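You operate a simulated robot arm through the tools that you are given. There is no shell and no other tool. Be economical: measure what you need, move in short steps, check, and stop when the job is done.

You run a simulated robot arm. Do the job below in one go: nothing can be reset, and whatever is moved stays where it is left.

JOB
Put things in order on the top of the landing table. At the end: the gold tin stands on top of the cream album; the white label block (marked "SOCKS") is on the red coaster; the clear bedside glass stands where the white hand pump stood; the white hand pump is on the green coaster; whatever was shut is shut again. Leave all else as you found it, and nothing knocked over.
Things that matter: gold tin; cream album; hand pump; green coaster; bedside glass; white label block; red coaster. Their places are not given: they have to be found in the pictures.

The check looks at the end state, three seconds after you hand in, the way a careful person would. Anything else that was tipped, shoved, dropped, spilled or broken makes it a failure.

ROBOT AND FRAMES
A 6-joint arm with a two-finger parallel gripper, fixed in place. Base frame: the origin is at the foot of the arm, x ahead of it, y to its left, z up; the work surface is at about z = 0.76. Units: m, rad, N and s.
With the tool pointing down near the work surface it reaches from about 0.26 to 0.68 m from the base axis. Its first joint turns from -1.152 to 1.152 rad. Payload 2.9 kg.
The tool frame sits at the grasp point between the pads (the TCP): z along the fingers, y along the line on which they close. The tips reach 0.03 m beyond it. Largest opening 0.11 m; finger width 0.02, thickness 0.01; the body of the gripper, 0.048 by 0.112 m, starts 0.055 m behind the TCP.
Orientation is told as [roll, pitch, yaw] about the base's x, y, z axes, in that order, counted from this pose: with the fingers straight down and closing along the base's y, the tool's x points along the base's -x, its y along +y and its z along -z.

CONTROLS
- The arm moves only by the tool jog_arm. Its argument "targets" is a list of rows, each an object (a shift or turn left out is 0, a gripper value left out holds the last) with "rot": the turn, a rotation vector about the tool's x, y, z in units of 90 degrees (1.0 is 90 degrees), a list of three; "travel": the shift along the tool's x, y, z in units of 200 mm (1.0 is 200 mm), a list of three; "jaw": the opening, from 0 (shut) to 1 (fully open). In form: [{"rot": [rx, ry, rz], "travel": [dx, dy, dz], "jaw": jaw}, ...]. A call has 1 to 12 rows; each row is the pose to reach, as a shift and turn from the pose commanded when the call began, along the tool's axes at that moment. A call with a number of a shift or a turn outside -1 to 1 is refused whole. A row lasts 0.2 s, in which the tool goes at most 0.05 m and 0.15 rad; a call with a longer step from one row to the next is refused whole, and so is a gripper value outside its range. A pose out of reach is approached as far as the arm can. The call stops where the force on the tool passes 40 N (or 10 N more than at its start, if that is more) or the arm is blocked; 0.2 s more then pass. Each finger travels about 0.108 m/s and halts on what it meets, pressing with about 21 N; the grip force reading is that of the motor and also rises with nothing between the fingers. The clock runs only during rows and for 0.2 s after the last one: add rows that repeat a pose to give the fingers time. The reply holds the time, the measured pose of the TCP, the force on the tool along the base axes, the opening and the grip force, in the units named above and with some noise.
- Cameras (640 x 400 px; columns grow to the right, rows downward): "scene" is fixed at [0.0551, 0.4138, 1.3801]; the picture's right is [-0.88, -0.47, 0.00], its down [-0.25, 0.48, -0.84] and it looks along [0.39, -0.74, -0.54] (base axes); focal length 370 px, centre (320, 200). "wrist" rides on the gripper at [-0.036, 0, -0.057] in the tool frame; the picture's right is [0.00, -1.00, 0.00], its down [0.97, 0.00, -0.24] and it looks along [0.24, 0.00, 0.97] (tool axes); focal length 218 px, centre (320, 200).
- camera(camera): a new picture of that camera. It takes no simulated time.
- locate(camera, pixels): for up to 12 pixels [column, row] of the newest picture of that camera ("zoom" is the newest enlarged one), the place [x, y, z] in the base frame of the surface seen there, good to about 0.002 m, but the place of the scene camera against the robot may be out by one fixed shift of up to 0.018 m in any direction. It takes no simulated time.
- enlarge(camera, box): a new picture of the part [left, top, right, bottom] of that camera's present view, enlarged. It takes no simulated time.
- hand_in(): hands the job in; it is judged then, once.

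Work in short steps. Measure before you move; look again where a grasp or a placing could have gone wrong, and mend it. You have 80 turns and 34 pictures in all, those below and enlarged ones among them. Open the gripper and draw the arm clear of the work before you hand the job in, unless the task says otherwise; then end with one line.

The tools are called after "Request:" as name(argument=value, ...) on one line, values as JSON. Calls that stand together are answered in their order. jog_arm: Moves the arm, as the interface text tells. Its arguments: {"type":"object","properties":{"targets":{"type":"array","items":{"type":"object","properties":{"rot":{"type":"array","items":{"type":"number"}},"travel":{"type":"array","items":{"type":"number"}},"jaw":{"type":"number"}}}}},"required":["targets"]} The other tools are called the same way: camera (camera) takes a picture; locate (camera, pixels) gives the place of the surface under pixels of a picture; enlarge (camera, box) takes an enlarged picture of a part of a camera's view; hand_in () hands the job in.

At the start:

```text
t: 0.0
eef_pos: [0.4582, -0.2062, 1.0755]
tool_rot: [0.0, 0.001, 0.001]
force: [0.0, -0.2, -0.8]
finger_gap: 0.11
finger_force: 0.0
```

scene: 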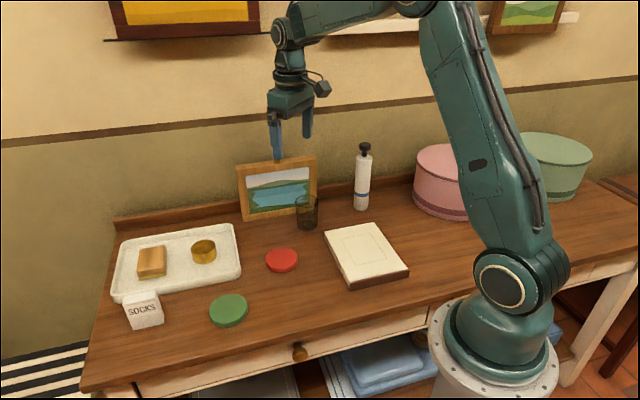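
wrist: 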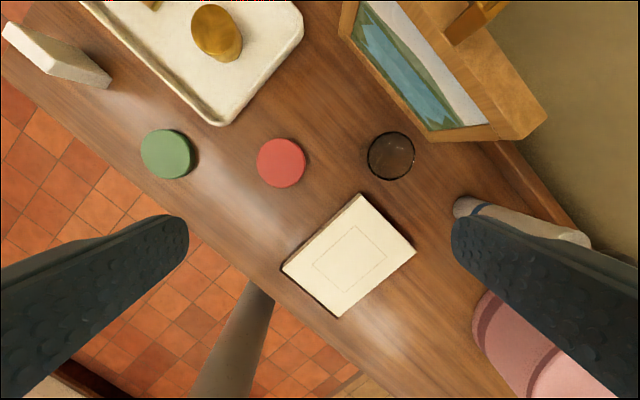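

The wrist view shows the green coaster (168,153), red coaster (281,162), glass (391,155), album (348,255), pump (520,220) and tin (217,30). I'll measure these and enlarge the scene for details.

Request:
locate(camera="wrist", pixels=[[168, 153], [281, 162], [391, 155], [348, 255], [360, 195], [415, 252], [338, 316], [283, 268], [210, 30], [460, 206], [585, 238], [60, 60]])

Request:
enlarge(camera="scene", box=[100, 210, 260, 340])

Request:
enlarge(camera="scene", box=[230, 130, 430, 300])

Request:
locate(camera="scene", pixels=[[229, 304], [282, 256], [141, 297], [145, 315], [204, 244], [204, 255], [361, 175], [364, 147], [366, 253], [307, 218], [300, 352], [362, 205]])

```text
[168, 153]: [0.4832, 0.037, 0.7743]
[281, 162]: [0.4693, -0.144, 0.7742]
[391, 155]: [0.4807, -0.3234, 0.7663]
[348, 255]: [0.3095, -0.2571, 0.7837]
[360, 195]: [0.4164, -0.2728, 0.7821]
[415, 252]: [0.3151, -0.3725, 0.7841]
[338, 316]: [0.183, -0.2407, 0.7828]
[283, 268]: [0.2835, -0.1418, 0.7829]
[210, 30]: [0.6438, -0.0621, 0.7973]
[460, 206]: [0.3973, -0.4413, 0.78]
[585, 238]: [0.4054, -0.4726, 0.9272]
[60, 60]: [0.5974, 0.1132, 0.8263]
```

```text
3.08 times, centred on (180, 275) of scene
```

zoom: 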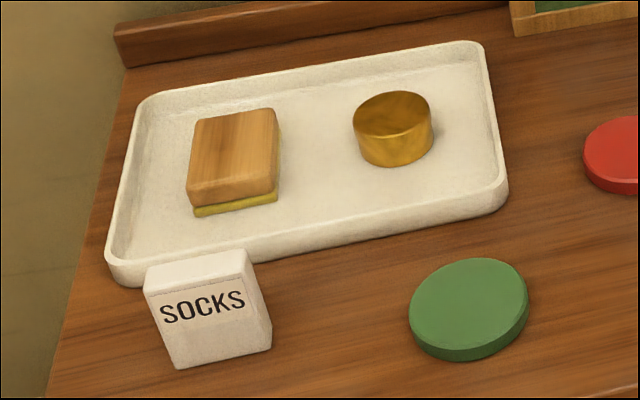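

```text
2.35 times, centred on (330, 215) of scene
```

zoom: 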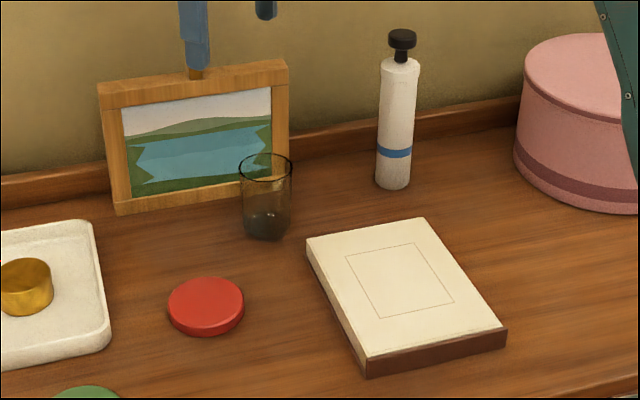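

```text
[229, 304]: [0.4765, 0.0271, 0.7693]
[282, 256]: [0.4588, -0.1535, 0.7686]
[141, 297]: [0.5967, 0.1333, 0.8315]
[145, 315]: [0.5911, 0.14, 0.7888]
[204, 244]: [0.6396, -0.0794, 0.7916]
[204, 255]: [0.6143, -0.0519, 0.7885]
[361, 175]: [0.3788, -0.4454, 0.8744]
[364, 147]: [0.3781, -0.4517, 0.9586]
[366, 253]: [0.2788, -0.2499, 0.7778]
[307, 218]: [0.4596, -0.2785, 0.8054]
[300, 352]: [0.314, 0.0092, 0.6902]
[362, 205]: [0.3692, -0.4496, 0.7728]
```

Everything is visible and the drawer is shut. Scene readings appear offset by about (-0.009,-0.010,-0.005) from the wrist ones. I'll first move above the pump with the closing line parallel to the wall (yaw 45°), to measure it from above.

Request:
jog_arm(targets=[{"rot": [0, 0, 0.083], "travel": [0.05, -0.15, 0]}, {"rot": [0, 0, 0.167], "travel": [0.1, -0.3, 0]}, {"rot": [0, 0, 0.25], "travel": [0.15, -0.45, 0]}, {"rot": [0, 0, 0.333], "travel": [0.2, -0.6, 0]}, {"rot": [0, 0, 0.417], "travel": [0.25, -0.75, 0]}, {"rot": [0, 0, 0.5], "travel": [0.3, -0.9, 0]}, {"rot": [0, 0, 0.5], "travel": [0.3, -0.9, 0]}])

Request:
camera(camera="wrist")

```text
t: 1.6
eef_pos: [0.398, -0.3889, 1.076]
tool_rot: [0.001, -0.001, -0.788]
force: [-1.1, -0.3, -0.6]
finger_gap: 0.1102
finger_force: 0.1
```

```text
29 pictures are left
```

wrist: 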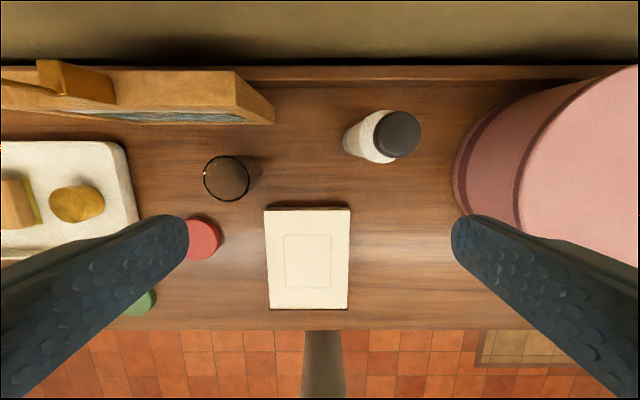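

The pump knob is at about (400,133), with the glass rim at (226,178). I'll locate the knob, pump shoulder, glass rim, frame bottom and box edge.

Request:
locate(camera="wrist", pixels=[[399, 133], [412, 133], [386, 133], [372, 155], [350, 140], [204, 178], [249, 180], [226, 157], [226, 201], [226, 188], [272, 122], [458, 180]])

Request:
enlarge(camera="wrist", box=[180, 60, 440, 220])

```text
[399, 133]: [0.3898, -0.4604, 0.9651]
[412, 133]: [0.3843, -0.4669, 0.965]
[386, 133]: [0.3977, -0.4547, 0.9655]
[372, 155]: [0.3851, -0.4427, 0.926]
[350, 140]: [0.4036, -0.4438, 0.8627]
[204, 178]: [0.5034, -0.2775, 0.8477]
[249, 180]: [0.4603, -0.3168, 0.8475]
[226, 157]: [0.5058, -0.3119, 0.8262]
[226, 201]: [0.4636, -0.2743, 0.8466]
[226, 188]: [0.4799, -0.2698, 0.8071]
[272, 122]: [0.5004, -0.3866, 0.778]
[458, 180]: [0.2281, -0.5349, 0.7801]
```

```text
2.46 times, centred on (310, 140) of wrist
```

zoom: 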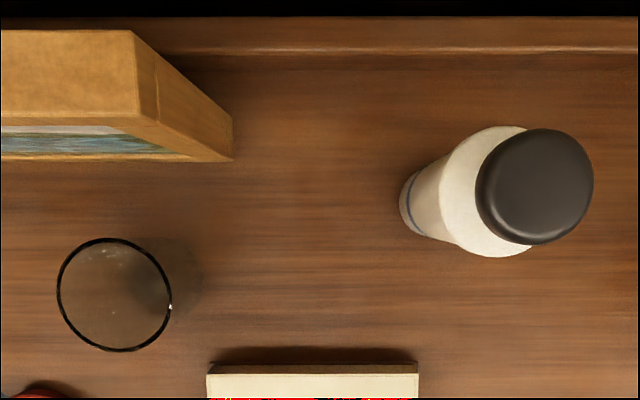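

The pump's knob top is at z 0.965, its shoulder at 0.926, and its axis at about (0.391,-0.458). I'll move over it and lower to TCP z ≈ 0.918, so the pads take the top of the barrel.

Request:
jog_arm(targets=[{"travel": [-0.11, -0.13, 0], "jaw": 1}, {"travel": [-0.223, -0.265, 0]}, {"travel": [-0.223, -0.265, 0.15]}, {"travel": [-0.223, -0.265, 0.3]}])

Request:
camera(camera="wrist")

```text
t: 2.6
eef_pos: [0.3962, -0.4557, 1.0163]
tool_rot: [0.0, -0.001, -0.785]
force: [0.8, -1.1, 0.1]
finger_gap: 0.1097
finger_force: 0.0
```

```text
27 pictures are left
```

wrist: 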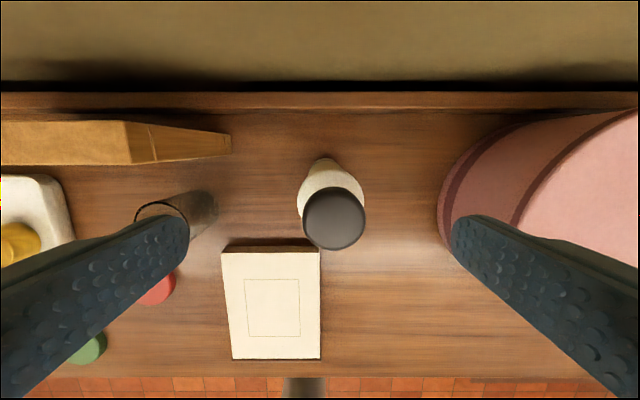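

The knob is now at (334,219), slightly to the right of centre. I'll locate it precisely from here.

Request:
locate(camera="wrist", pixels=[[334, 219], [305, 219], [363, 219], [334, 190], [334, 247], [310, 195], [325, 175]])

```text
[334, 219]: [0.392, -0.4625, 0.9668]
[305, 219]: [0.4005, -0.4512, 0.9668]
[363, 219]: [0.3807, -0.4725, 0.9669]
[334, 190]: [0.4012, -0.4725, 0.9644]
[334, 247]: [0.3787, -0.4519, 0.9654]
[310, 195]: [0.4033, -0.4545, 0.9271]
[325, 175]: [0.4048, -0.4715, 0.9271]
```

Knob centre is about (0.391,-0.462), so I'll shift 8 mm along −y tool, lower 97 mm and close.

Request:
jog_arm(targets=[{"travel": [0, -0.039, 0.1]}, {"travel": [0, -0.039, 0.25]}, {"travel": [0, -0.039, 0.4]}, {"travel": [0, -0.039, 0.485]}, {"travel": [0, -0.039, 0.485]}, {"travel": [0, -0.039, 0.485], "jaw": 0.3}, {"travel": [0, -0.039, 0.485], "jaw": 0.2}, {"travel": [0, -0.039, 0.485], "jaw": 0.2}, {"travel": [0, -0.039, 0.485], "jaw": 0.2}])

```text
t: 4.6
eef_pos: [0.3887, -0.4588, 0.9146]
tool_rot: [0.001, -0.001, -0.786]
force: [0.7, 0.4, 0.4]
finger_gap: 0.0435
finger_force: 21.2
```

The pump is gripped (gap 0.0435, force 21). I'll lift 12 cm and head toward the green coaster.

Request:
jog_arm(targets=[{"travel": [0, 0, -0.1]}, {"travel": [0, 0, -0.25]}, {"travel": [0, 0, -0.4]}, {"travel": [0, 0, -0.55]}, {"travel": [0, 0, -0.65]}, {"travel": [0.09, 0.133, -0.65]}, {"travel": [0.19, 0.28, -0.65]}, {"travel": [0.29, 0.427, -0.65]}, {"travel": [0.39, 0.574, -0.65]}, {"travel": [0.49, 0.721, -0.65]}, {"travel": [0.59, 0.868, -0.65]}, {"travel": [0.66, 0.97, -0.65]}])

```text
t: 7.2
eef_pos: [0.4301, -0.2282, 1.0491]
tool_rot: [-0.001, -0.001, -0.784]
force: [-0.2, -0.4, -2.7]
finger_gap: 0.0433
finger_force: 20.8
```

Continue toward the green coaster while turning the yaw back to 0.

Request:
jog_arm(targets=[{"rot": [0, 0, -0.07], "travel": [0.08, 0.13, 0]}, {"rot": [0, 0, -0.14], "travel": [0.17, 0.26, 0]}, {"rot": [0, 0, -0.21], "travel": [0.26, 0.39, 0]}, {"rot": [0, 0, -0.28], "travel": [0.35, 0.52, 0]}, {"rot": [0, 0, -0.35], "travel": [0.44, 0.65, 0]}, {"rot": [0, 0, -0.42], "travel": [0.52, 0.78, 0]}, {"rot": [0, 0, -0.5], "travel": [0.6, 0.9, 0]}, {"rot": [0, 0, -0.5], "travel": [0.6, 0.9, 0]}])

Request:
camera(camera="wrist")

```text
t: 9.0
eef_pos: [0.4713, -0.0155, 1.0495]
tool_rot: [0.0, -0.001, 0.002]
force: [1.1, 0.1, -2.6]
finger_gap: 0.0437
finger_force: 20.7
```

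```text
26 pictures are left
```

wrist: 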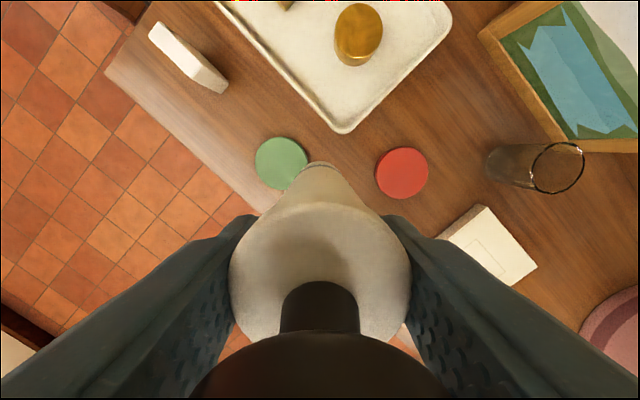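

The green coaster is at (281,163). I'll measure its edges, plus the tin and the label block seen here.

Request:
locate(camera="wrist", pixels=[[281, 162], [256, 162], [304, 155], [281, 139], [276, 186], [403, 174], [335, 35], [380, 35], [358, 8], [358, 62], [150, 28], [215, 90]])

Request:
enlarge(camera="wrist", box=[130, 0, 450, 200])

```text
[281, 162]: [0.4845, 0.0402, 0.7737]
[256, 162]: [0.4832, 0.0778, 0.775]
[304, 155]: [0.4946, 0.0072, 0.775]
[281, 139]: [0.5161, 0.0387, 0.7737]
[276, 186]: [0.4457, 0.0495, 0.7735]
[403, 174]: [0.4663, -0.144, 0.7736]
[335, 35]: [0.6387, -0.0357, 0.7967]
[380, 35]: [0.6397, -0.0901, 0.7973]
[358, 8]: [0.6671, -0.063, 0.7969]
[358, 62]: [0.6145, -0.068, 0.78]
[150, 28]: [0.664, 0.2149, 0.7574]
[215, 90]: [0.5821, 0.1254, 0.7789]
```

```text
2.00 times, centred on (290, 100) of wrist
```

zoom: 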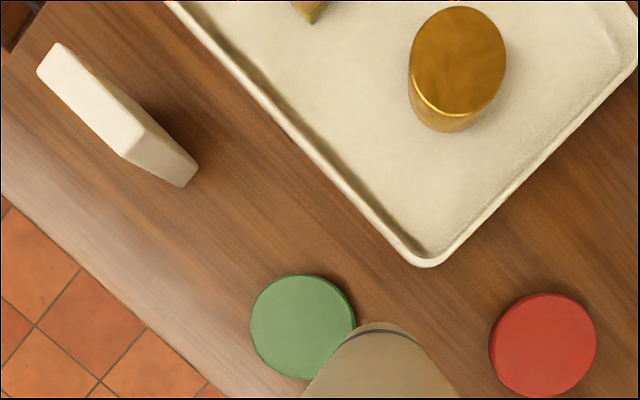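

Green coaster centre is (0.483,0.040), top at 0.774. I'll move over it and lower to about 3 mm above contact.

Request:
jog_arm(targets=[{"travel": [-0.02, 0.14, 0]}, {"travel": [-0.04, 0.277, 0]}, {"travel": [-0.04, 0.277, 0.15]}, {"travel": [-0.04, 0.277, 0.3]}, {"travel": [-0.04, 0.277, 0.45]}, {"travel": [-0.04, 0.277, 0.55]}, {"travel": [-0.04, 0.277, 0.57]}, {"travel": [-0.04, 0.277, 0.57]}])

Request:
enlarge(camera="scene", box=[130, 180, 350, 340])

```text
t: 10.8
eef_pos: [0.4822, 0.0386, 0.9353]
tool_rot: [0.002, 0.001, 0.002]
force: [0.0, 0.2, -3.0]
finger_gap: 0.0436
finger_force: 20.2
```

```text
2.50 times, centred on (240, 260) of scene
```

zoom: 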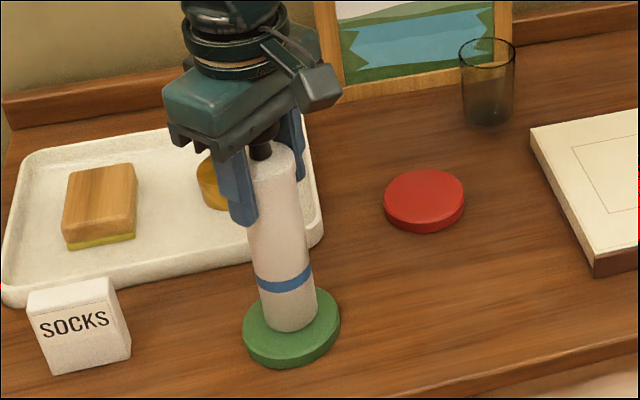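

The pump is over the coaster's centre (zoom 290,322) and upright. I'll lower in small steps until contact.

Request:
jog_arm(targets=[{"travel": [0, 0, 0.01]}, {"travel": [0, 0, 0.02]}, {"travel": [0, 0, 0.025]}, {"travel": [0, 0, 0.025]}])

```text
t: 11.8
eef_pos: [0.482, 0.0379, 0.9299]
tool_rot: [0.0, -0.003, -0.002]
force: [1.5, 0.9, 16.3]
finger_gap: 0.0436
finger_force: 20.5
```

Contact (force +16 N). I'll ease off half a millimetre and open, then check it before leaving.

Request:
jog_arm(targets=[{"travel": [0, 0, -0.003]}, {"travel": [0, 0, -0.003], "jaw": 0.5}, {"travel": [0, 0, -0.003], "jaw": 1}, {"travel": [0, 0, -0.003], "jaw": 1}, {"travel": [0, 0, -0.003], "jaw": 1}])

Request:
jog_arm(targets=[{"travel": [0, 0, -0.1]}, {"travel": [0, 0, -0.25]}, {"travel": [0, 0, -0.45]}, {"travel": [0, 0, -0.6]}])

Request:
camera(camera="scene")

```text
t: 13.0
eef_pos: [0.4813, 0.04, 0.9305]
tool_rot: [0.001, 0.001, 0.0]
force: [0.9, -0.3, -0.1]
finger_gap: 0.1101
finger_force: 0.1
```

```text
t: 14.0
eef_pos: [0.4801, 0.0368, 1.0524]
tool_rot: [0.0, 0.001, 0.0]
force: [0.3, -0.3, -0.5]
finger_gap: 0.11
finger_force: 0.0
```

```text
23 pictures are left
```

scene: 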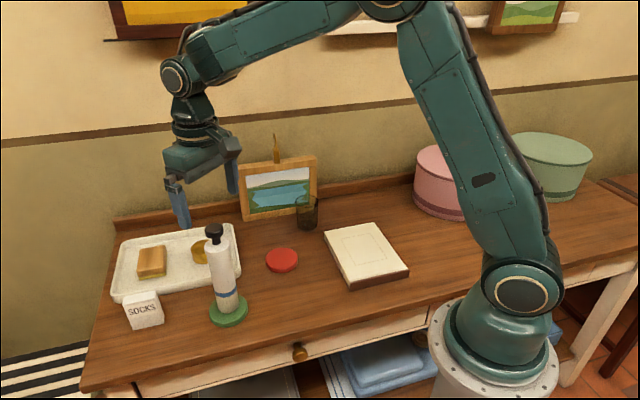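

The pump stands upright on the green coaster (228,310). Next is the glass; I'll check the picture frame's geometry near it for clearance.

Request:
locate(camera="scene", pixels=[[317, 158], [314, 190], [295, 213], [240, 166], [245, 219], [277, 137], [307, 198], [318, 212], [308, 226], [297, 212], [299, 198], [364, 196]])

```text
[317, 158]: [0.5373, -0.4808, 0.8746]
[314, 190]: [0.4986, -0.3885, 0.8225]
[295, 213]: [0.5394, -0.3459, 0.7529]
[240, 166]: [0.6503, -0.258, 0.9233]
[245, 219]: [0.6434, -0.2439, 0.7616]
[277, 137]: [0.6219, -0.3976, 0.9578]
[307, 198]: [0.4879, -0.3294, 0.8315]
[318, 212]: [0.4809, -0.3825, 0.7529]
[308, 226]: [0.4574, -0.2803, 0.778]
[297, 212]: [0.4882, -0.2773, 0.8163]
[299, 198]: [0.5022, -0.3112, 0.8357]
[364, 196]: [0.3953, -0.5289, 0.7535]
```

The frame's front is about 76 mm behind the glass centre (0.483,-0.296), so a wall-parallel grasp clears it. Moving toward the glass and turning to yaw 45°.

Request:
jog_arm(targets=[{"rot": [0, 0, 0.07], "travel": [0, -0.13, 0]}, {"rot": [0, 0, 0.14], "travel": [0, -0.3, 0]}, {"rot": [0, 0, 0.21], "travel": [0, -0.46, 0]}, {"rot": [0, 0, 0.28], "travel": [0, -0.62, 0]}, {"rot": [0, 0, 0.35], "travel": [0, -0.78, 0]}, {"rot": [0, 0, 0.43], "travel": [0, -0.9, 0]}, {"rot": [0, 0, 0.5], "travel": [0, -1, 0]}, {"rot": [0, 0, 0.5], "travel": [0, -1, 0]}])

```text
t: 15.8
eef_pos: [0.482, -0.1629, 1.0478]
tool_rot: [0.001, 0.0, -0.786]
force: [0.4, -0.3, -0.1]
finger_gap: 0.1098
finger_force: 0.0
```

Next, over the glass centre and down to z ≈ 0.96, then look.

Request:
jog_arm(targets=[{"travel": [-0.12, -0.117, 0]}, {"travel": [-0.24, -0.234, 0]}, {"travel": [-0.36, -0.35, 0]}, {"travel": [-0.474, -0.467, 0]}, {"travel": [-0.474, -0.467, 0.2]}, {"travel": [-0.474, -0.467, 0.4]}, {"travel": [-0.474, -0.467, 0.4]}])

Request:
camera(camera="wrist")

```text
t: 17.4
eef_pos: [0.4835, -0.2954, 0.9663]
tool_rot: [-0.001, 0.001, -0.784]
force: [0.3, -0.3, 0.2]
finger_gap: 0.11
finger_force: 0.0
```

```text
22 pictures are left
```

wrist: 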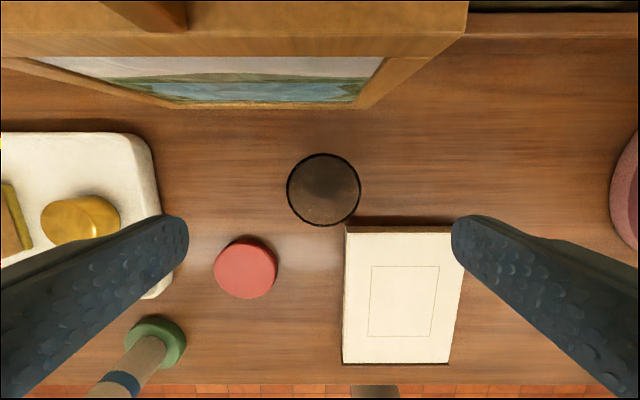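

The glass rim is centred at (323,190). I'll measure the rim and the frame's top front edge for clearance.

Request:
locate(camera="wrist", pixels=[[289, 190], [359, 190], [324, 154], [324, 225], [320, 50], [320, 30], [320, 58], [320, 104], [380, 62], [323, 190]])

Request:
enlarge(camera="scene", box=[230, 80, 390, 240])

```text
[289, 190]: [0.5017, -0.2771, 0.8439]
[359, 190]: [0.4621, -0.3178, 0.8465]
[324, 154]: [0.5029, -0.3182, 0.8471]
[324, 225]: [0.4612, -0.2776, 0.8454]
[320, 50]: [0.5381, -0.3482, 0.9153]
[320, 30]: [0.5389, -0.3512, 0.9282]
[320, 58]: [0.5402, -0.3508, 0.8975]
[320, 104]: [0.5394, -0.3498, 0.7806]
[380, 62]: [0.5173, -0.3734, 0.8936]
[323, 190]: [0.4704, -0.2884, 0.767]
```

```text
2.50 times, centred on (310, 160) of scene
```

zoom: 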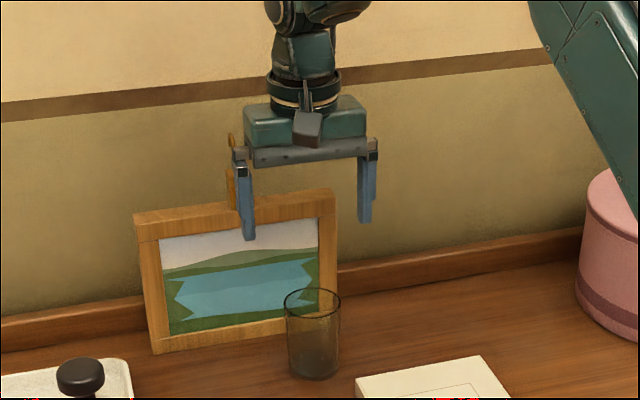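

Frame is vertical at 7.5 cm clearance, fine. I'll lower to z ≈ 0.812 and close on the glass (about 58 mm wide).

Request:
jog_arm(targets=[{"travel": [0, -0.012, 0.2]}, {"travel": [0, -0.012, 0.4]}, {"travel": [0, -0.012, 0.6]}, {"travel": [0, -0.012, 0.7]}, {"travel": [0, -0.012, 0.77]}, {"travel": [0, -0.012, 0.77]}, {"travel": [0, -0.012, 0.77], "jaw": 0.6}, {"travel": [0, -0.012, 0.77], "jaw": 0.45}, {"travel": [0, -0.012, 0.77], "jaw": 0.45}, {"travel": [0, -0.012, 0.77], "jaw": 0.45}])

```text
t: 19.6
eef_pos: [0.4799, -0.2963, 0.8153]
tool_rot: [0.001, 0.002, -0.785]
force: [1.2, 0.4, 0.7]
finger_gap: 0.0595
finger_force: 20.7
```

Glass gripped (gap 0.0595). I'll lift 6 cm and carry it slowly along the wall to the pump's old spot (0.390,-0.461).

Request:
jog_arm(targets=[{"travel": [0, 0, -0.08]}, {"travel": [0, 0, -0.2]}, {"travel": [0, 0, -0.3]}, {"travel": [0, -0.08, -0.3]}, {"travel": [0, -0.22, -0.3]}, {"travel": [0, -0.38, -0.3]}, {"travel": [0, -0.54, -0.3]}, {"travel": [-0.06, -0.68, -0.3]}, {"travel": [-0.14, -0.8, -0.3]}, {"travel": [-0.21, -0.87, -0.3]}, {"travel": [-0.255, -0.905, -0.3]}, {"travel": [-0.255, -0.905, -0.3]}])

```text
t: 22.2
eef_pos: [0.3873, -0.4601, 0.8743]
tool_rot: [-0.002, 0.0, -0.786]
force: [1.0, -0.5, -2.0]
finger_gap: 0.0593
finger_force: 20.9
```

Over the target; lowering gently until contact.

Request:
jog_arm(targets=[{"travel": [0, 0, 0.1]}, {"travel": [0, 0, 0.2]}, {"travel": [0, 0, 0.27]}, {"travel": [0, 0, 0.285]}, {"travel": [0, 0, 0.295]}, {"travel": [0, 0, 0.3]}, {"travel": [0, 0, 0.3]}])

```text
t: 23.1
eef_pos: [0.3895, -0.4605, 0.8273]
tool_rot: [0.003, -0.007, -0.781]
force: [-0.7, -0.3, 4.3]
finger_gap: 0.0594
finger_force: 21.0
stopped in row 4: the force on the tool passed its limit (the readings are from after the stop); the commanded pose is now the measured one
```

It met something at z 0.827, about 12 mm above where I expected. Looking before doing anything more.

Request:
enlarge(camera="scene", box=[280, 90, 440, 230])

Request:
camera(camera="wrist")

```text
2.86 times, centred on (360, 160) of scene
```

zoom: 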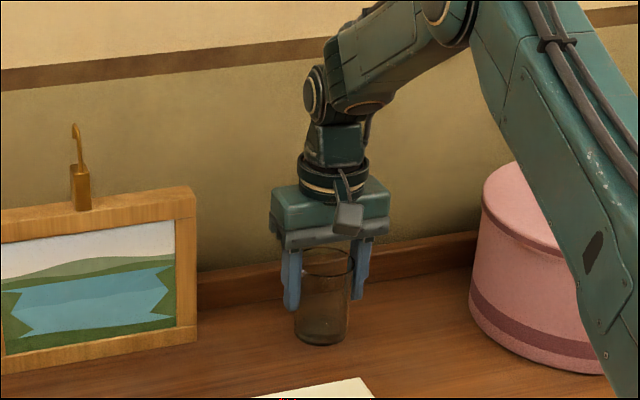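

```text
19 pictures are left
```

wrist: 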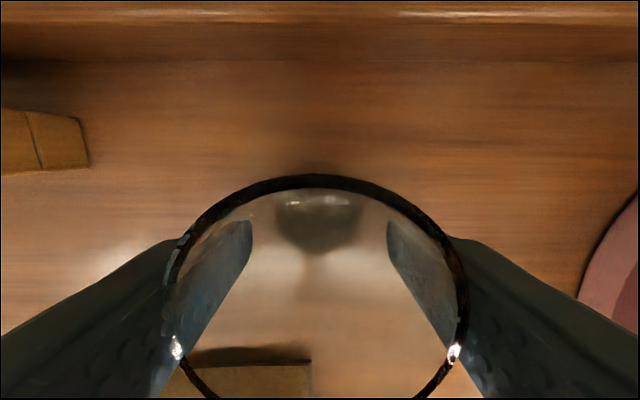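

The glass looks upright; checking its rim height against 0.846 when standing.

Request:
locate(camera="wrist", pixels=[[315, 182], [190, 236], [457, 270], [315, 120]])

Request:
locate(camera="zoom", pixels=[[322, 341], [322, 330], [328, 275], [322, 351], [310, 341]])

```text
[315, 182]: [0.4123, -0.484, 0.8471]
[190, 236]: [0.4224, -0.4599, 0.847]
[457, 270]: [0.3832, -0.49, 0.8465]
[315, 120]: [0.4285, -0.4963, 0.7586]
```

```text
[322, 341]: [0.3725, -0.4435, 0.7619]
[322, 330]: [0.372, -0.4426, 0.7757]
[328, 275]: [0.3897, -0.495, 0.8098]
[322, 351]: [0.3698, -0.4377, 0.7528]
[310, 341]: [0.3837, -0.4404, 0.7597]
```

Rim is at 0.847, so the glass stands on the table, centred at about (0.392,-0.463). Opening and rising.

Request:
jog_arm(targets=[{"jaw": 0.7}, {"jaw": 1}, {"jaw": 1}, {"jaw": 1}, {"travel": [0, 0, -0.15]}, {"travel": [0, 0, -0.35]}, {"travel": [0, 0, -0.55]}, {"travel": [0, 0, -0.75]}, {"travel": [0, 0, -0.95]}, {"travel": [0, 0, -0.95]}])

Request:
camera(camera="wrist")

```text
t: 25.3
eef_pos: [0.3898, -0.462, 1.0147]
tool_rot: [0.001, -0.005, -0.78]
force: [0.5, 0.1, 0.1]
finger_gap: 0.1102
finger_force: 0.1
```

```text
18 pictures are left
```

wrist: 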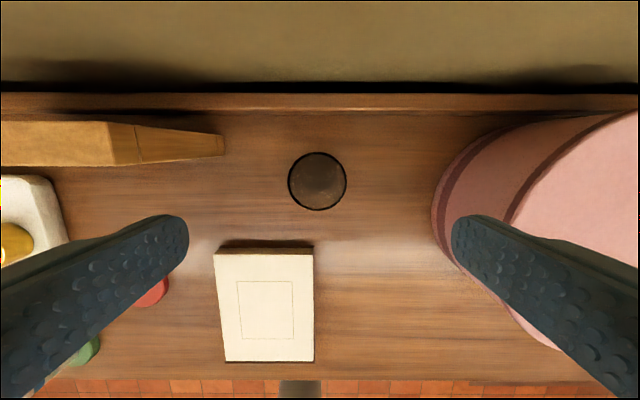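

The glass stands well at the pump's old place (317,182). Now heading to the label block, turning back to yaw 0 and rising to z ≈ 1.07.

Request:
jog_arm(targets=[{"rot": [0, 0, -0.07], "travel": [0.05, 0.1, -0.1]}, {"rot": [0, 0, -0.14], "travel": [0.13, 0.25, -0.2]}, {"rot": [0, 0, -0.21], "travel": [0.21, 0.4, -0.28]}, {"rot": [0, 0, -0.28], "travel": [0.3, 0.55, -0.28]}, {"rot": [0, 0, -0.35], "travel": [0.38, 0.7, -0.28]}, {"rot": [0, 0, -0.42], "travel": [0.46, 0.85, -0.28]}, {"rot": [0, 0, -0.496], "travel": [0.55, 1.0, -0.28]}, {"rot": [0, 0, -0.496], "travel": [0.55, 1.0, -0.28]}])

Request:
jog_arm(targets=[{"travel": [-0.08, 0.15, 0]}, {"travel": [-0.16, 0.35, 0]}, {"travel": [-0.24, 0.55, 0]}, {"travel": [-0.32, 0.75, 0]}, {"travel": [-0.38, 0.95, 0]}, {"travel": [-0.4, 1, 0]}])

Request:
jog_arm(targets=[{"travel": [0, 0.2, 0]}, {"travel": [0, 0.4, 0]}, {"travel": [0, 0.6, 0]}, {"travel": [0, 0.7, 0]}, {"travel": [0, 0.7, 0]}])

Request:
camera(camera="wrist")

```text
t: 27.1
eef_pos: [0.4511, -0.2401, 1.0722]
tool_rot: [-0.005, -0.006, -0.001]
force: [-0.6, 0.6, 0.0]
finger_gap: 0.1101
finger_force: 0.1
```

```text
t: 28.5
eef_pos: [0.5321, -0.0413, 1.0741]
tool_rot: [-0.003, -0.005, -0.004]
force: [-0.4, 0.0, -0.2]
finger_gap: 0.1101
finger_force: 0.1
```

```text
t: 29.7
eef_pos: [0.5326, 0.0983, 1.0747]
tool_rot: [-0.004, -0.006, -0.002]
force: [-0.2, 0.2, -1.1]
finger_gap: 0.1101
finger_force: 0.0
```

```text
17 pictures are left
```

wrist: 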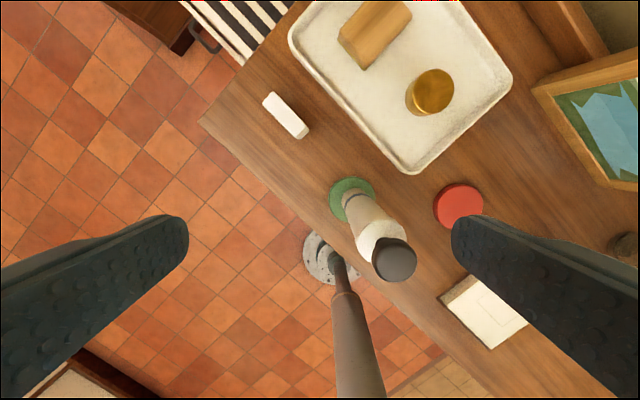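

The block shows at (285,115), about 45° to the base axes. Enlarging and measuring it.

Request:
enlarge(camera="wrist", box=[240, 75, 336, 135])

Request:
locate(camera="wrist", pixels=[[265, 97], [274, 93], [307, 128], [297, 137], [285, 114], [280, 112], [430, 92], [408, 92], [453, 92], [430, 72], [445, 160], [400, 160]])

```text
6.67 times, centred on (288, 105) of wrist
```

zoom: 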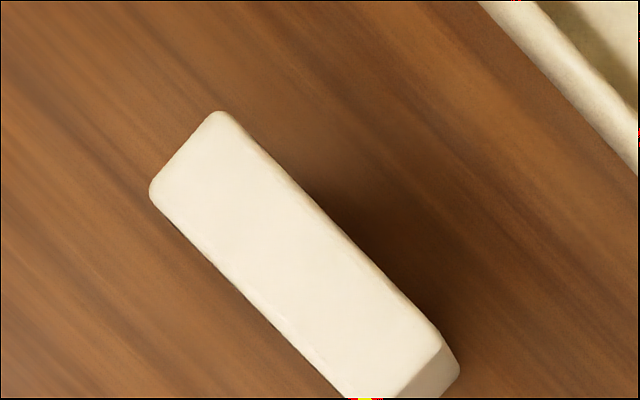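

```text
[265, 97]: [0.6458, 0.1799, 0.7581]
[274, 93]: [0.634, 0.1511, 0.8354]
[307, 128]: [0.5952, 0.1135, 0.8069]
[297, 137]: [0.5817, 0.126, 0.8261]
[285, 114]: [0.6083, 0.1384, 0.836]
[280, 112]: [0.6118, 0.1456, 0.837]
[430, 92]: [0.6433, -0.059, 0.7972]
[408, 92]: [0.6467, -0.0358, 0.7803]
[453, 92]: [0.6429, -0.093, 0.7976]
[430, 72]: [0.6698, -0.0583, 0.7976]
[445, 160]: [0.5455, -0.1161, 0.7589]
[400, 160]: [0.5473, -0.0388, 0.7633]
```

Block: top centre (0.608,0.138,0.836), about 67×22 mm, long axis parallel to the wall. I'll go over it with yaw −45° so the pads close across its thickness, jaw narrowed, and recheck from nearer.

Request:
jog_arm(targets=[{"rot": [0, 0, -0.083], "travel": [-0.06, 0.03, 0], "jaw": 0.7}, {"rot": [0, 0, -0.166], "travel": [-0.12, 0.07, 0]}, {"rot": [0, 0, -0.25], "travel": [-0.19, 0.1, 0]}, {"rot": [0, 0, -0.333], "travel": [-0.25, 0.13, 0]}, {"rot": [0, 0, -0.416], "travel": [-0.31, 0.17, 0.1]}, {"rot": [0, 0, -0.5], "travel": [-0.38, 0.2, 0.25]}, {"rot": [0, 0, -0.5], "travel": [-0.38, 0.2, 0.45]}, {"rot": [0, 0, -0.5], "travel": [-0.38, 0.2, 0.6]}, {"rot": [0, 0, -0.5], "travel": [-0.38, 0.2, 0.6]}])

Request:
camera(camera="wrist")

```text
t: 31.7
eef_pos: [0.6088, 0.1397, 0.9523]
tool_rot: [-0.004, -0.002, 0.782]
force: [0.5, 0.2, -0.1]
finger_gap: 0.077
finger_force: 0.1
```

```text
15 pictures are left
```

wrist: 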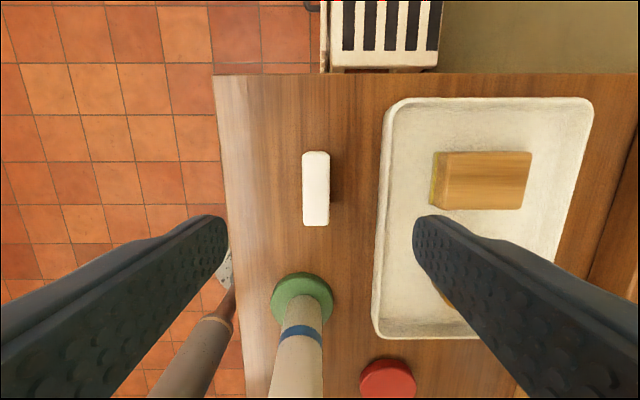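

The block is square to the fingers at (316,190). Measuring its centre and the tray's near rim.

Request:
locate(camera="wrist", pixels=[[316, 187], [304, 187], [327, 187], [316, 153], [316, 218], [386, 187], [392, 187]])

```text
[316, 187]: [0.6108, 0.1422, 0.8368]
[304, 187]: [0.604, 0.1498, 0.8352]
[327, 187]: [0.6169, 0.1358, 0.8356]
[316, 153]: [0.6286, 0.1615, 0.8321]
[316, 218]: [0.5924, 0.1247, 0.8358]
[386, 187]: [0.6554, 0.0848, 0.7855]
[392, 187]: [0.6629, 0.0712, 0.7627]
```

Centred within 4 mm and the tray rim is 72 mm away. Lowering to z ≈ 0.812 and closing.

Request:
jog_arm(targets=[{"travel": [-0.018, 0.006, 0.2]}, {"travel": [-0.018, 0.006, 0.4]}, {"travel": [-0.018, 0.006, 0.55]}, {"travel": [-0.018, 0.006, 0.65]}, {"travel": [-0.018, 0.006, 0.7]}, {"travel": [-0.018, 0.006, 0.7]}, {"travel": [-0.018, 0.006, 0.7], "jaw": 0.3}, {"travel": [-0.018, 0.006, 0.7], "jaw": 0.1}, {"travel": [-0.018, 0.006, 0.7], "jaw": 0.1}, {"travel": [-0.018, 0.006, 0.7], "jaw": 0.1}])

```text
t: 33.9
eef_pos: [0.6126, 0.1387, 0.813]
tool_rot: [-0.004, -0.001, 0.784]
force: [0.3, -0.4, 0.9]
finger_gap: 0.0216
finger_force: 21.1
```

Block gripped (gap 0.0216). Lifting high, clear of the pump's top.

Request:
jog_arm(targets=[{"travel": [0, 0, -0.1]}, {"travel": [0, 0, -0.25]}, {"travel": [0, 0, -0.45]}, {"travel": [0, 0, -0.65]}, {"travel": [0, 0, -0.85]}, {"travel": [0, 0, -1]}])

Request:
jog_arm(targets=[{"travel": [0, 0, -0.15]}, {"travel": [0, 0, -0.29]}, {"travel": [0.08, -0.1, -0.29]}, {"travel": [0.2, -0.22, -0.29]}, {"travel": [0.33, -0.34, -0.29]}, {"travel": [0.47, -0.45, -0.29]}, {"travel": [0.63, -0.5, -0.29]}, {"travel": [0.78, -0.506, -0.29]}, {"travel": [0.9, -0.506, -0.29]}, {"travel": [1, -0.506, -0.29]}])

Request:
camera(camera="wrist")

```text
t: 35.3
eef_pos: [0.6123, 0.1414, 1.0135]
tool_rot: [-0.004, -0.002, 0.784]
force: [0.2, 0.2, -0.1]
finger_gap: 0.0214
finger_force: 21.1
```

```text
t: 37.5
eef_pos: [0.5408, -0.0694, 1.0697]
tool_rot: [-0.006, -0.003, 0.784]
force: [0.3, 0.5, -0.5]
finger_gap: 0.0216
finger_force: 21.0
```

```text
14 pictures are left
```

wrist: 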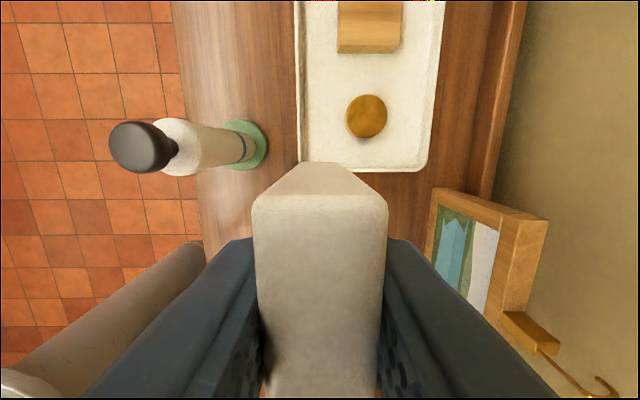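

The coaster is hidden below the block; its centre is known as (0.468,-0.143). Moving over it and lowering to about 2 cm above contact.

Request:
jog_arm(targets=[{"travel": [0.12, 0, 0]}, {"travel": [0.28, 0, 0]}, {"travel": [0.42, 0, 0]}, {"travel": [0.52, 0, 0]}, {"travel": [0.52, 0, 0.2]}, {"travel": [0.52, 0, 0.4]}, {"travel": [0.52, 0, 0.6]}, {"travel": [0.52, 0, 0.8]}, {"travel": [0.52, 0, 0.95]}, {"travel": [0.52, 0, 1]}, {"travel": [0.52, 0, 1]}])

Request:
enlarge(camera="scene", box=[200, 180, 340, 300])

```text
t: 39.9
eef_pos: [0.4669, -0.1469, 0.8735]
tool_rot: [-0.005, 0.0, 0.781]
force: [0.0, -0.2, -0.8]
finger_gap: 0.0216
finger_force: 20.8
```

```text
3.33 times, centred on (270, 240) of scene
```

zoom: 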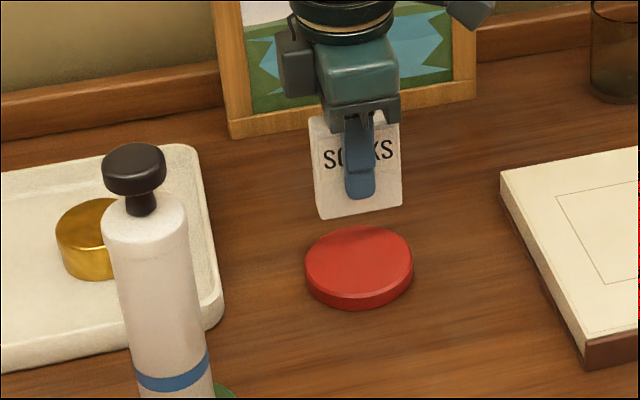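

The block is aligned over the coaster (zoom 358,262). Lowering to contact in small steps.

Request:
jog_arm(targets=[{"travel": [0, 0, 0.08]}, {"travel": [0, 0, 0.16]}, {"travel": [0, 0, 0.195]}, {"travel": [0, 0, 0.205]}, {"travel": [0, 0, 0.215]}, {"travel": [0, 0, 0.222]}, {"travel": [0, 0, 0.222]}])

```text
t: 41.5
eef_pos: [0.4688, -0.1448, 0.827]
tool_rot: [-0.008, -0.004, 0.78]
force: [0.6, -1.5, 10.4]
finger_gap: 0.0211
finger_force: 21.2
```

Contact at 10 N with z 0.827 as expected. Opening and rising, then checking.

Request:
jog_arm(targets=[{"jaw": 0.1}, {"jaw": 0.4}, {"jaw": 0.7}, {"jaw": 0.7}, {"travel": [0, 0, -0.1]}, {"travel": [0, 0, -0.25]}, {"travel": [0, 0, -0.45]}, {"travel": [0, 0, -0.65]}, {"travel": [0, 0, -0.85]}, {"travel": [0, 0, -1]}, {"travel": [0, 0, -1], "jaw": 1}])

Request:
enlarge(camera="scene", box=[200, 180, 340, 300])

```text
t: 43.9
eef_pos: [0.4686, -0.1426, 1.0262]
tool_rot: [-0.006, -0.002, 0.781]
force: [0.4, -0.4, 0.0]
finger_gap: 0.1098
finger_force: 0.1
```

```text
3.33 times, centred on (270, 240) of scene
```

zoom: 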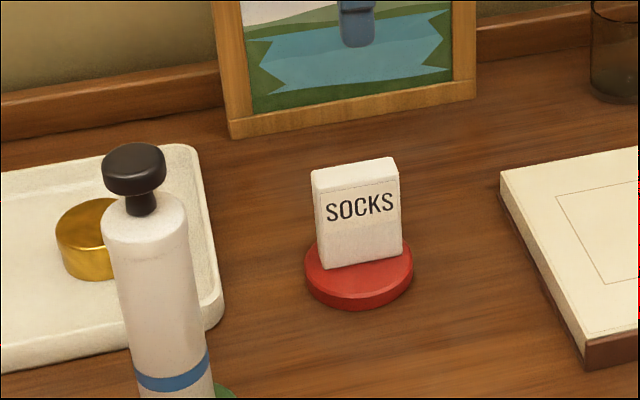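

The block stands on the coaster, perhaps a little toward the back. Checking its offset from the coaster centre.

Request:
camera(camera="wrist")

Request:
locate(camera="zoom", pixels=[[327, 267], [402, 253], [306, 270], [412, 262], [358, 293], [354, 164], [360, 256], [360, 264], [310, 250], [408, 245]])

```text
11 pictures are left
```

wrist: 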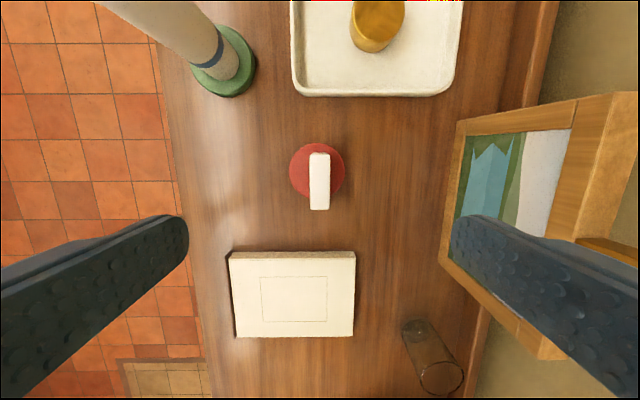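

```text
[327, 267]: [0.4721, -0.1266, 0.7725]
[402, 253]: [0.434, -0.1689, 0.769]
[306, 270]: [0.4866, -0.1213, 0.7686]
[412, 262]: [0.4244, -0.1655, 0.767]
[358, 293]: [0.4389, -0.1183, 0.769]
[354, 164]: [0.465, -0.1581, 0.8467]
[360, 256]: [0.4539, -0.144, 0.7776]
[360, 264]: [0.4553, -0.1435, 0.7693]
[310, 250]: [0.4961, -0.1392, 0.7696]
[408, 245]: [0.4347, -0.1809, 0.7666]
```

The block sits within about 5 mm of the coaster's centre, fully on it. Now above the gold tin (0.640,-0.063).

Request:
jog_arm(targets=[{"travel": [-0.12, -0.04, 0]}, {"travel": [-0.3, -0.1, 0]}, {"travel": [-0.48, -0.17, 0]}, {"travel": [-0.66, -0.24, 0]}, {"travel": [-0.8, -0.29, 0]}, {"travel": [-0.887, -0.322, 0]}, {"travel": [-0.887, -0.322, 0.2]}, {"travel": [-0.887, -0.322, 0.35]}, {"travel": [-0.887, -0.322, 0.35]}])

Request:
camera(camera="wrist")

```text
t: 45.9
eef_pos: [0.6425, -0.0652, 0.9548]
tool_rot: [-0.006, -0.001, 0.782]
force: [-0.5, -0.9, 0.7]
finger_gap: 0.1103
finger_force: 0.1
```

```text
10 pictures are left
```

wrist: 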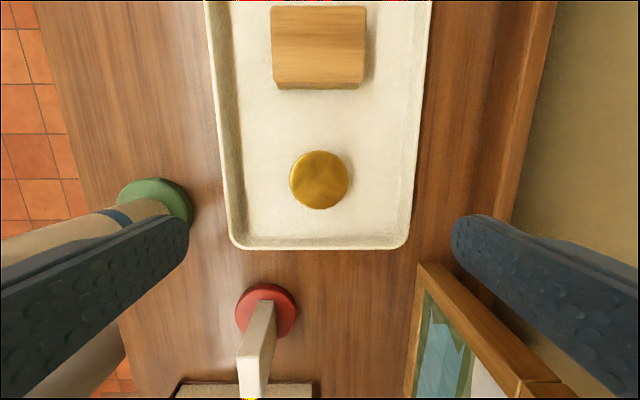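

Tin at (320,179), well inside the tray. Measuring its edges, the tray floor and rims.

Request:
locate(camera="wrist", pixels=[[320, 180], [291, 180], [348, 180], [320, 152], [320, 206], [270, 180], [370, 180], [222, 180], [412, 180], [320, 60]])

```text
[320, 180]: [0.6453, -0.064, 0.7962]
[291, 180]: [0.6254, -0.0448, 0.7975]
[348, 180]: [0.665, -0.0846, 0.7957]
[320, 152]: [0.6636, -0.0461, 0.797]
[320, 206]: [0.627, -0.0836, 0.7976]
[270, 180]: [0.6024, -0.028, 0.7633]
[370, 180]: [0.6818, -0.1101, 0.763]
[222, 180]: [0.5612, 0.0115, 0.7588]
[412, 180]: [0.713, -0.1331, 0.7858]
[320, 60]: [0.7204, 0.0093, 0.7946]
```

Tin centre (0.645,-0.064), top 0.797, tray floor 0.763, diameter 56 mm. Lowering to z ≈ 0.801 (tips 8 mm above the floor) and closing.

Request:
jog_arm(targets=[{"travel": [-0.011, -0.006, 0.2]}, {"travel": [-0.011, -0.006, 0.4]}, {"travel": [-0.011, -0.006, 0.6]}, {"travel": [-0.011, -0.006, 0.7]}, {"travel": [-0.011, -0.006, 0.77]}, {"travel": [-0.011, -0.006, 0.77]}, {"travel": [-0.011, -0.006, 0.77], "jaw": 0.6}, {"travel": [-0.011, -0.006, 0.77], "jaw": 0.4}, {"travel": [-0.011, -0.006, 0.77], "jaw": 0.4}, {"travel": [-0.011, -0.006, 0.77], "jaw": 0.4}])

```text
t: 48.1
eef_pos: [0.6401, -0.0639, 0.8021]
tool_rot: [-0.006, -0.003, 0.781]
force: [-0.4, 0.4, -0.8]
finger_gap: 0.0591
finger_force: 20.6
```

Tin gripped (gap 0.059). Lifting 18 cm, then carrying toward the album in two legs.

Request:
jog_arm(targets=[{"travel": [0, 0, -0.1]}, {"travel": [0, 0, -0.25]}, {"travel": [0, 0, -0.45]}, {"travel": [0, 0, -0.65]}, {"travel": [0, 0, -0.85]}, {"travel": [0.1, 0.02, -0.95]}, {"travel": [0.25, 0.06, -0.95]}, {"travel": [0.4, 0.11, -0.95]}, {"travel": [0.55, 0.15, -0.95]}, {"travel": [0.7, 0.2, -0.95]}, {"travel": [0.85, 0.24, -0.95]}, {"travel": [0.95, 0.27, -0.95]}])

Request:
jog_arm(targets=[{"travel": [0.12, 0.03, 0]}, {"travel": [0.28, 0.08, 0]}, {"travel": [0.44, 0.12, 0]}, {"travel": [0.6, 0.17, 0]}, {"travel": [0.76, 0.21, 0]}, {"travel": [0.88, 0.25, 0]}, {"travel": [0.95, 0.267, 0]}, {"travel": [0.95, 0.267, 0]}])

Request:
camera(camera="wrist")

```text
t: 50.7
eef_pos: [0.4694, -0.1578, 0.9907]
tool_rot: [-0.006, -0.002, 0.784]
force: [-0.5, -0.9, -1.1]
finger_gap: 0.059
finger_force: 21.5
```

```text
t: 52.5
eef_pos: [0.2977, -0.258, 0.9932]
tool_rot: [-0.006, -0.002, 0.783]
force: [0.3, 0.3, -1.3]
finger_gap: 0.0592
finger_force: 21.0
```

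```text
9 pictures are left
```

wrist: 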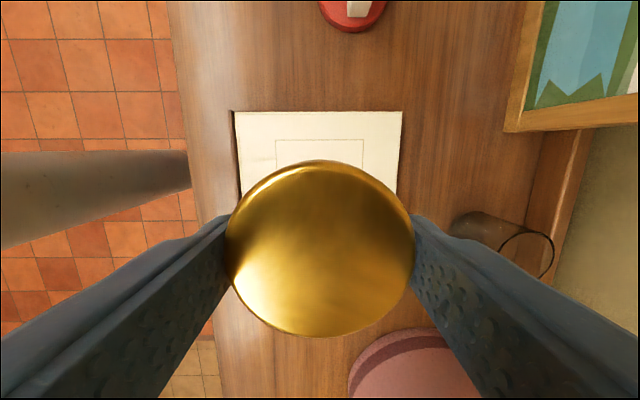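

The tin is over the album's centre. Lowering to just above, then to contact (expected near z 0.822).

Request:
jog_arm(targets=[{"travel": [0, 0, 0.15]}, {"travel": [0, 0, 0.35]}, {"travel": [0, 0, 0.55]}, {"travel": [0, 0, 0.7]}, {"travel": [0, 0, 0.79]}, {"travel": [0, 0, 0.82]}, {"travel": [0, 0, 0.835]}, {"travel": [0, 0, 0.845]}, {"travel": [0, 0, 0.855]}, {"travel": [0, 0, 0.86]}])

```text
t: 54.7
eef_pos: [0.2967, -0.2573, 0.8214]
tool_rot: [-0.006, -0.003, 0.783]
force: [2.4, 4.0, 16.2]
finger_gap: 0.0593
finger_force: 21.2
```

Contact (16 N at z 0.821). Easing off slightly, opening, and rising.

Request:
jog_arm(targets=[{"travel": [0, 0, -0.003]}, {"travel": [0, 0, -0.003], "jaw": 0.7}, {"travel": [0, 0, -0.003], "jaw": 1}, {"travel": [0, 0, -0.003], "jaw": 1}, {"travel": [0, 0, -0.1]}, {"travel": [0, 0, -0.25]}, {"travel": [0, 0, -0.45]}, {"travel": [0, 0, -0.65]}, {"travel": [0, 0, -0.85]}, {"travel": [0, 0, -1]}])

Request:
camera(camera="wrist")

Request:
camera(camera="scene")

```text
t: 56.9
eef_pos: [0.2944, -0.2546, 1.0212]
tool_rot: [-0.005, -0.001, 0.782]
force: [0.2, 0.3, -1.0]
finger_gap: 0.11
finger_force: 0.0
```

```text
8 pictures are left
```

wrist: 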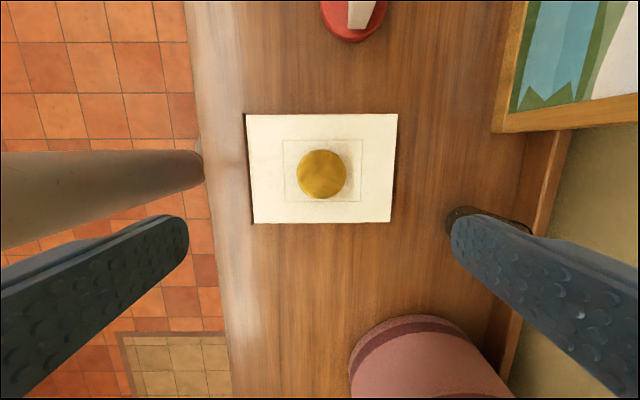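

```text
7 pictures are left
```

scene: 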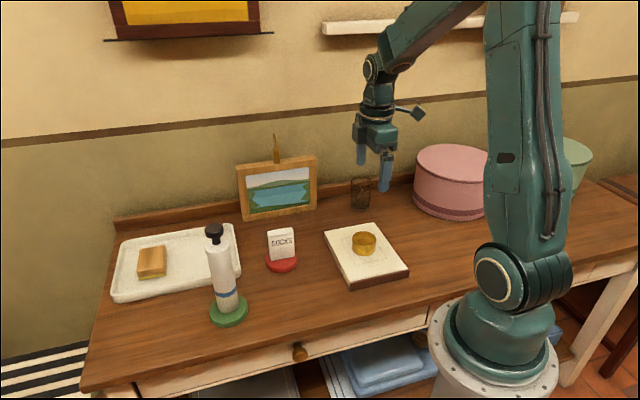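

All four are in place and upright, the album hasn't moved, and the drawer is shut. Raising the arm a bit further to stand clear before handing in.

Request:
jog_arm(targets=[{"travel": [0, 0, -0.15]}, {"travel": [0, 0, -0.3]}, {"travel": [0, 0, -0.4]}, {"travel": [0, 0, -0.4]}])

Request:
hand_in()

```text
t: 57.9
eef_pos: [0.2939, -0.2578, 1.0998]
tool_rot: [-0.004, -0.001, 0.783]
force: [0.9, -0.9, 0.8]
finger_gap: 0.11
finger_force: 0.1
```

```text
The job is handed in.
```

The job is handed in: the tin is on the album, the SOCKS block on the red coaster, the glass where the pump stood and the pump on the green coaster; nothing was knocked over and the drawer, never opened, is shut.
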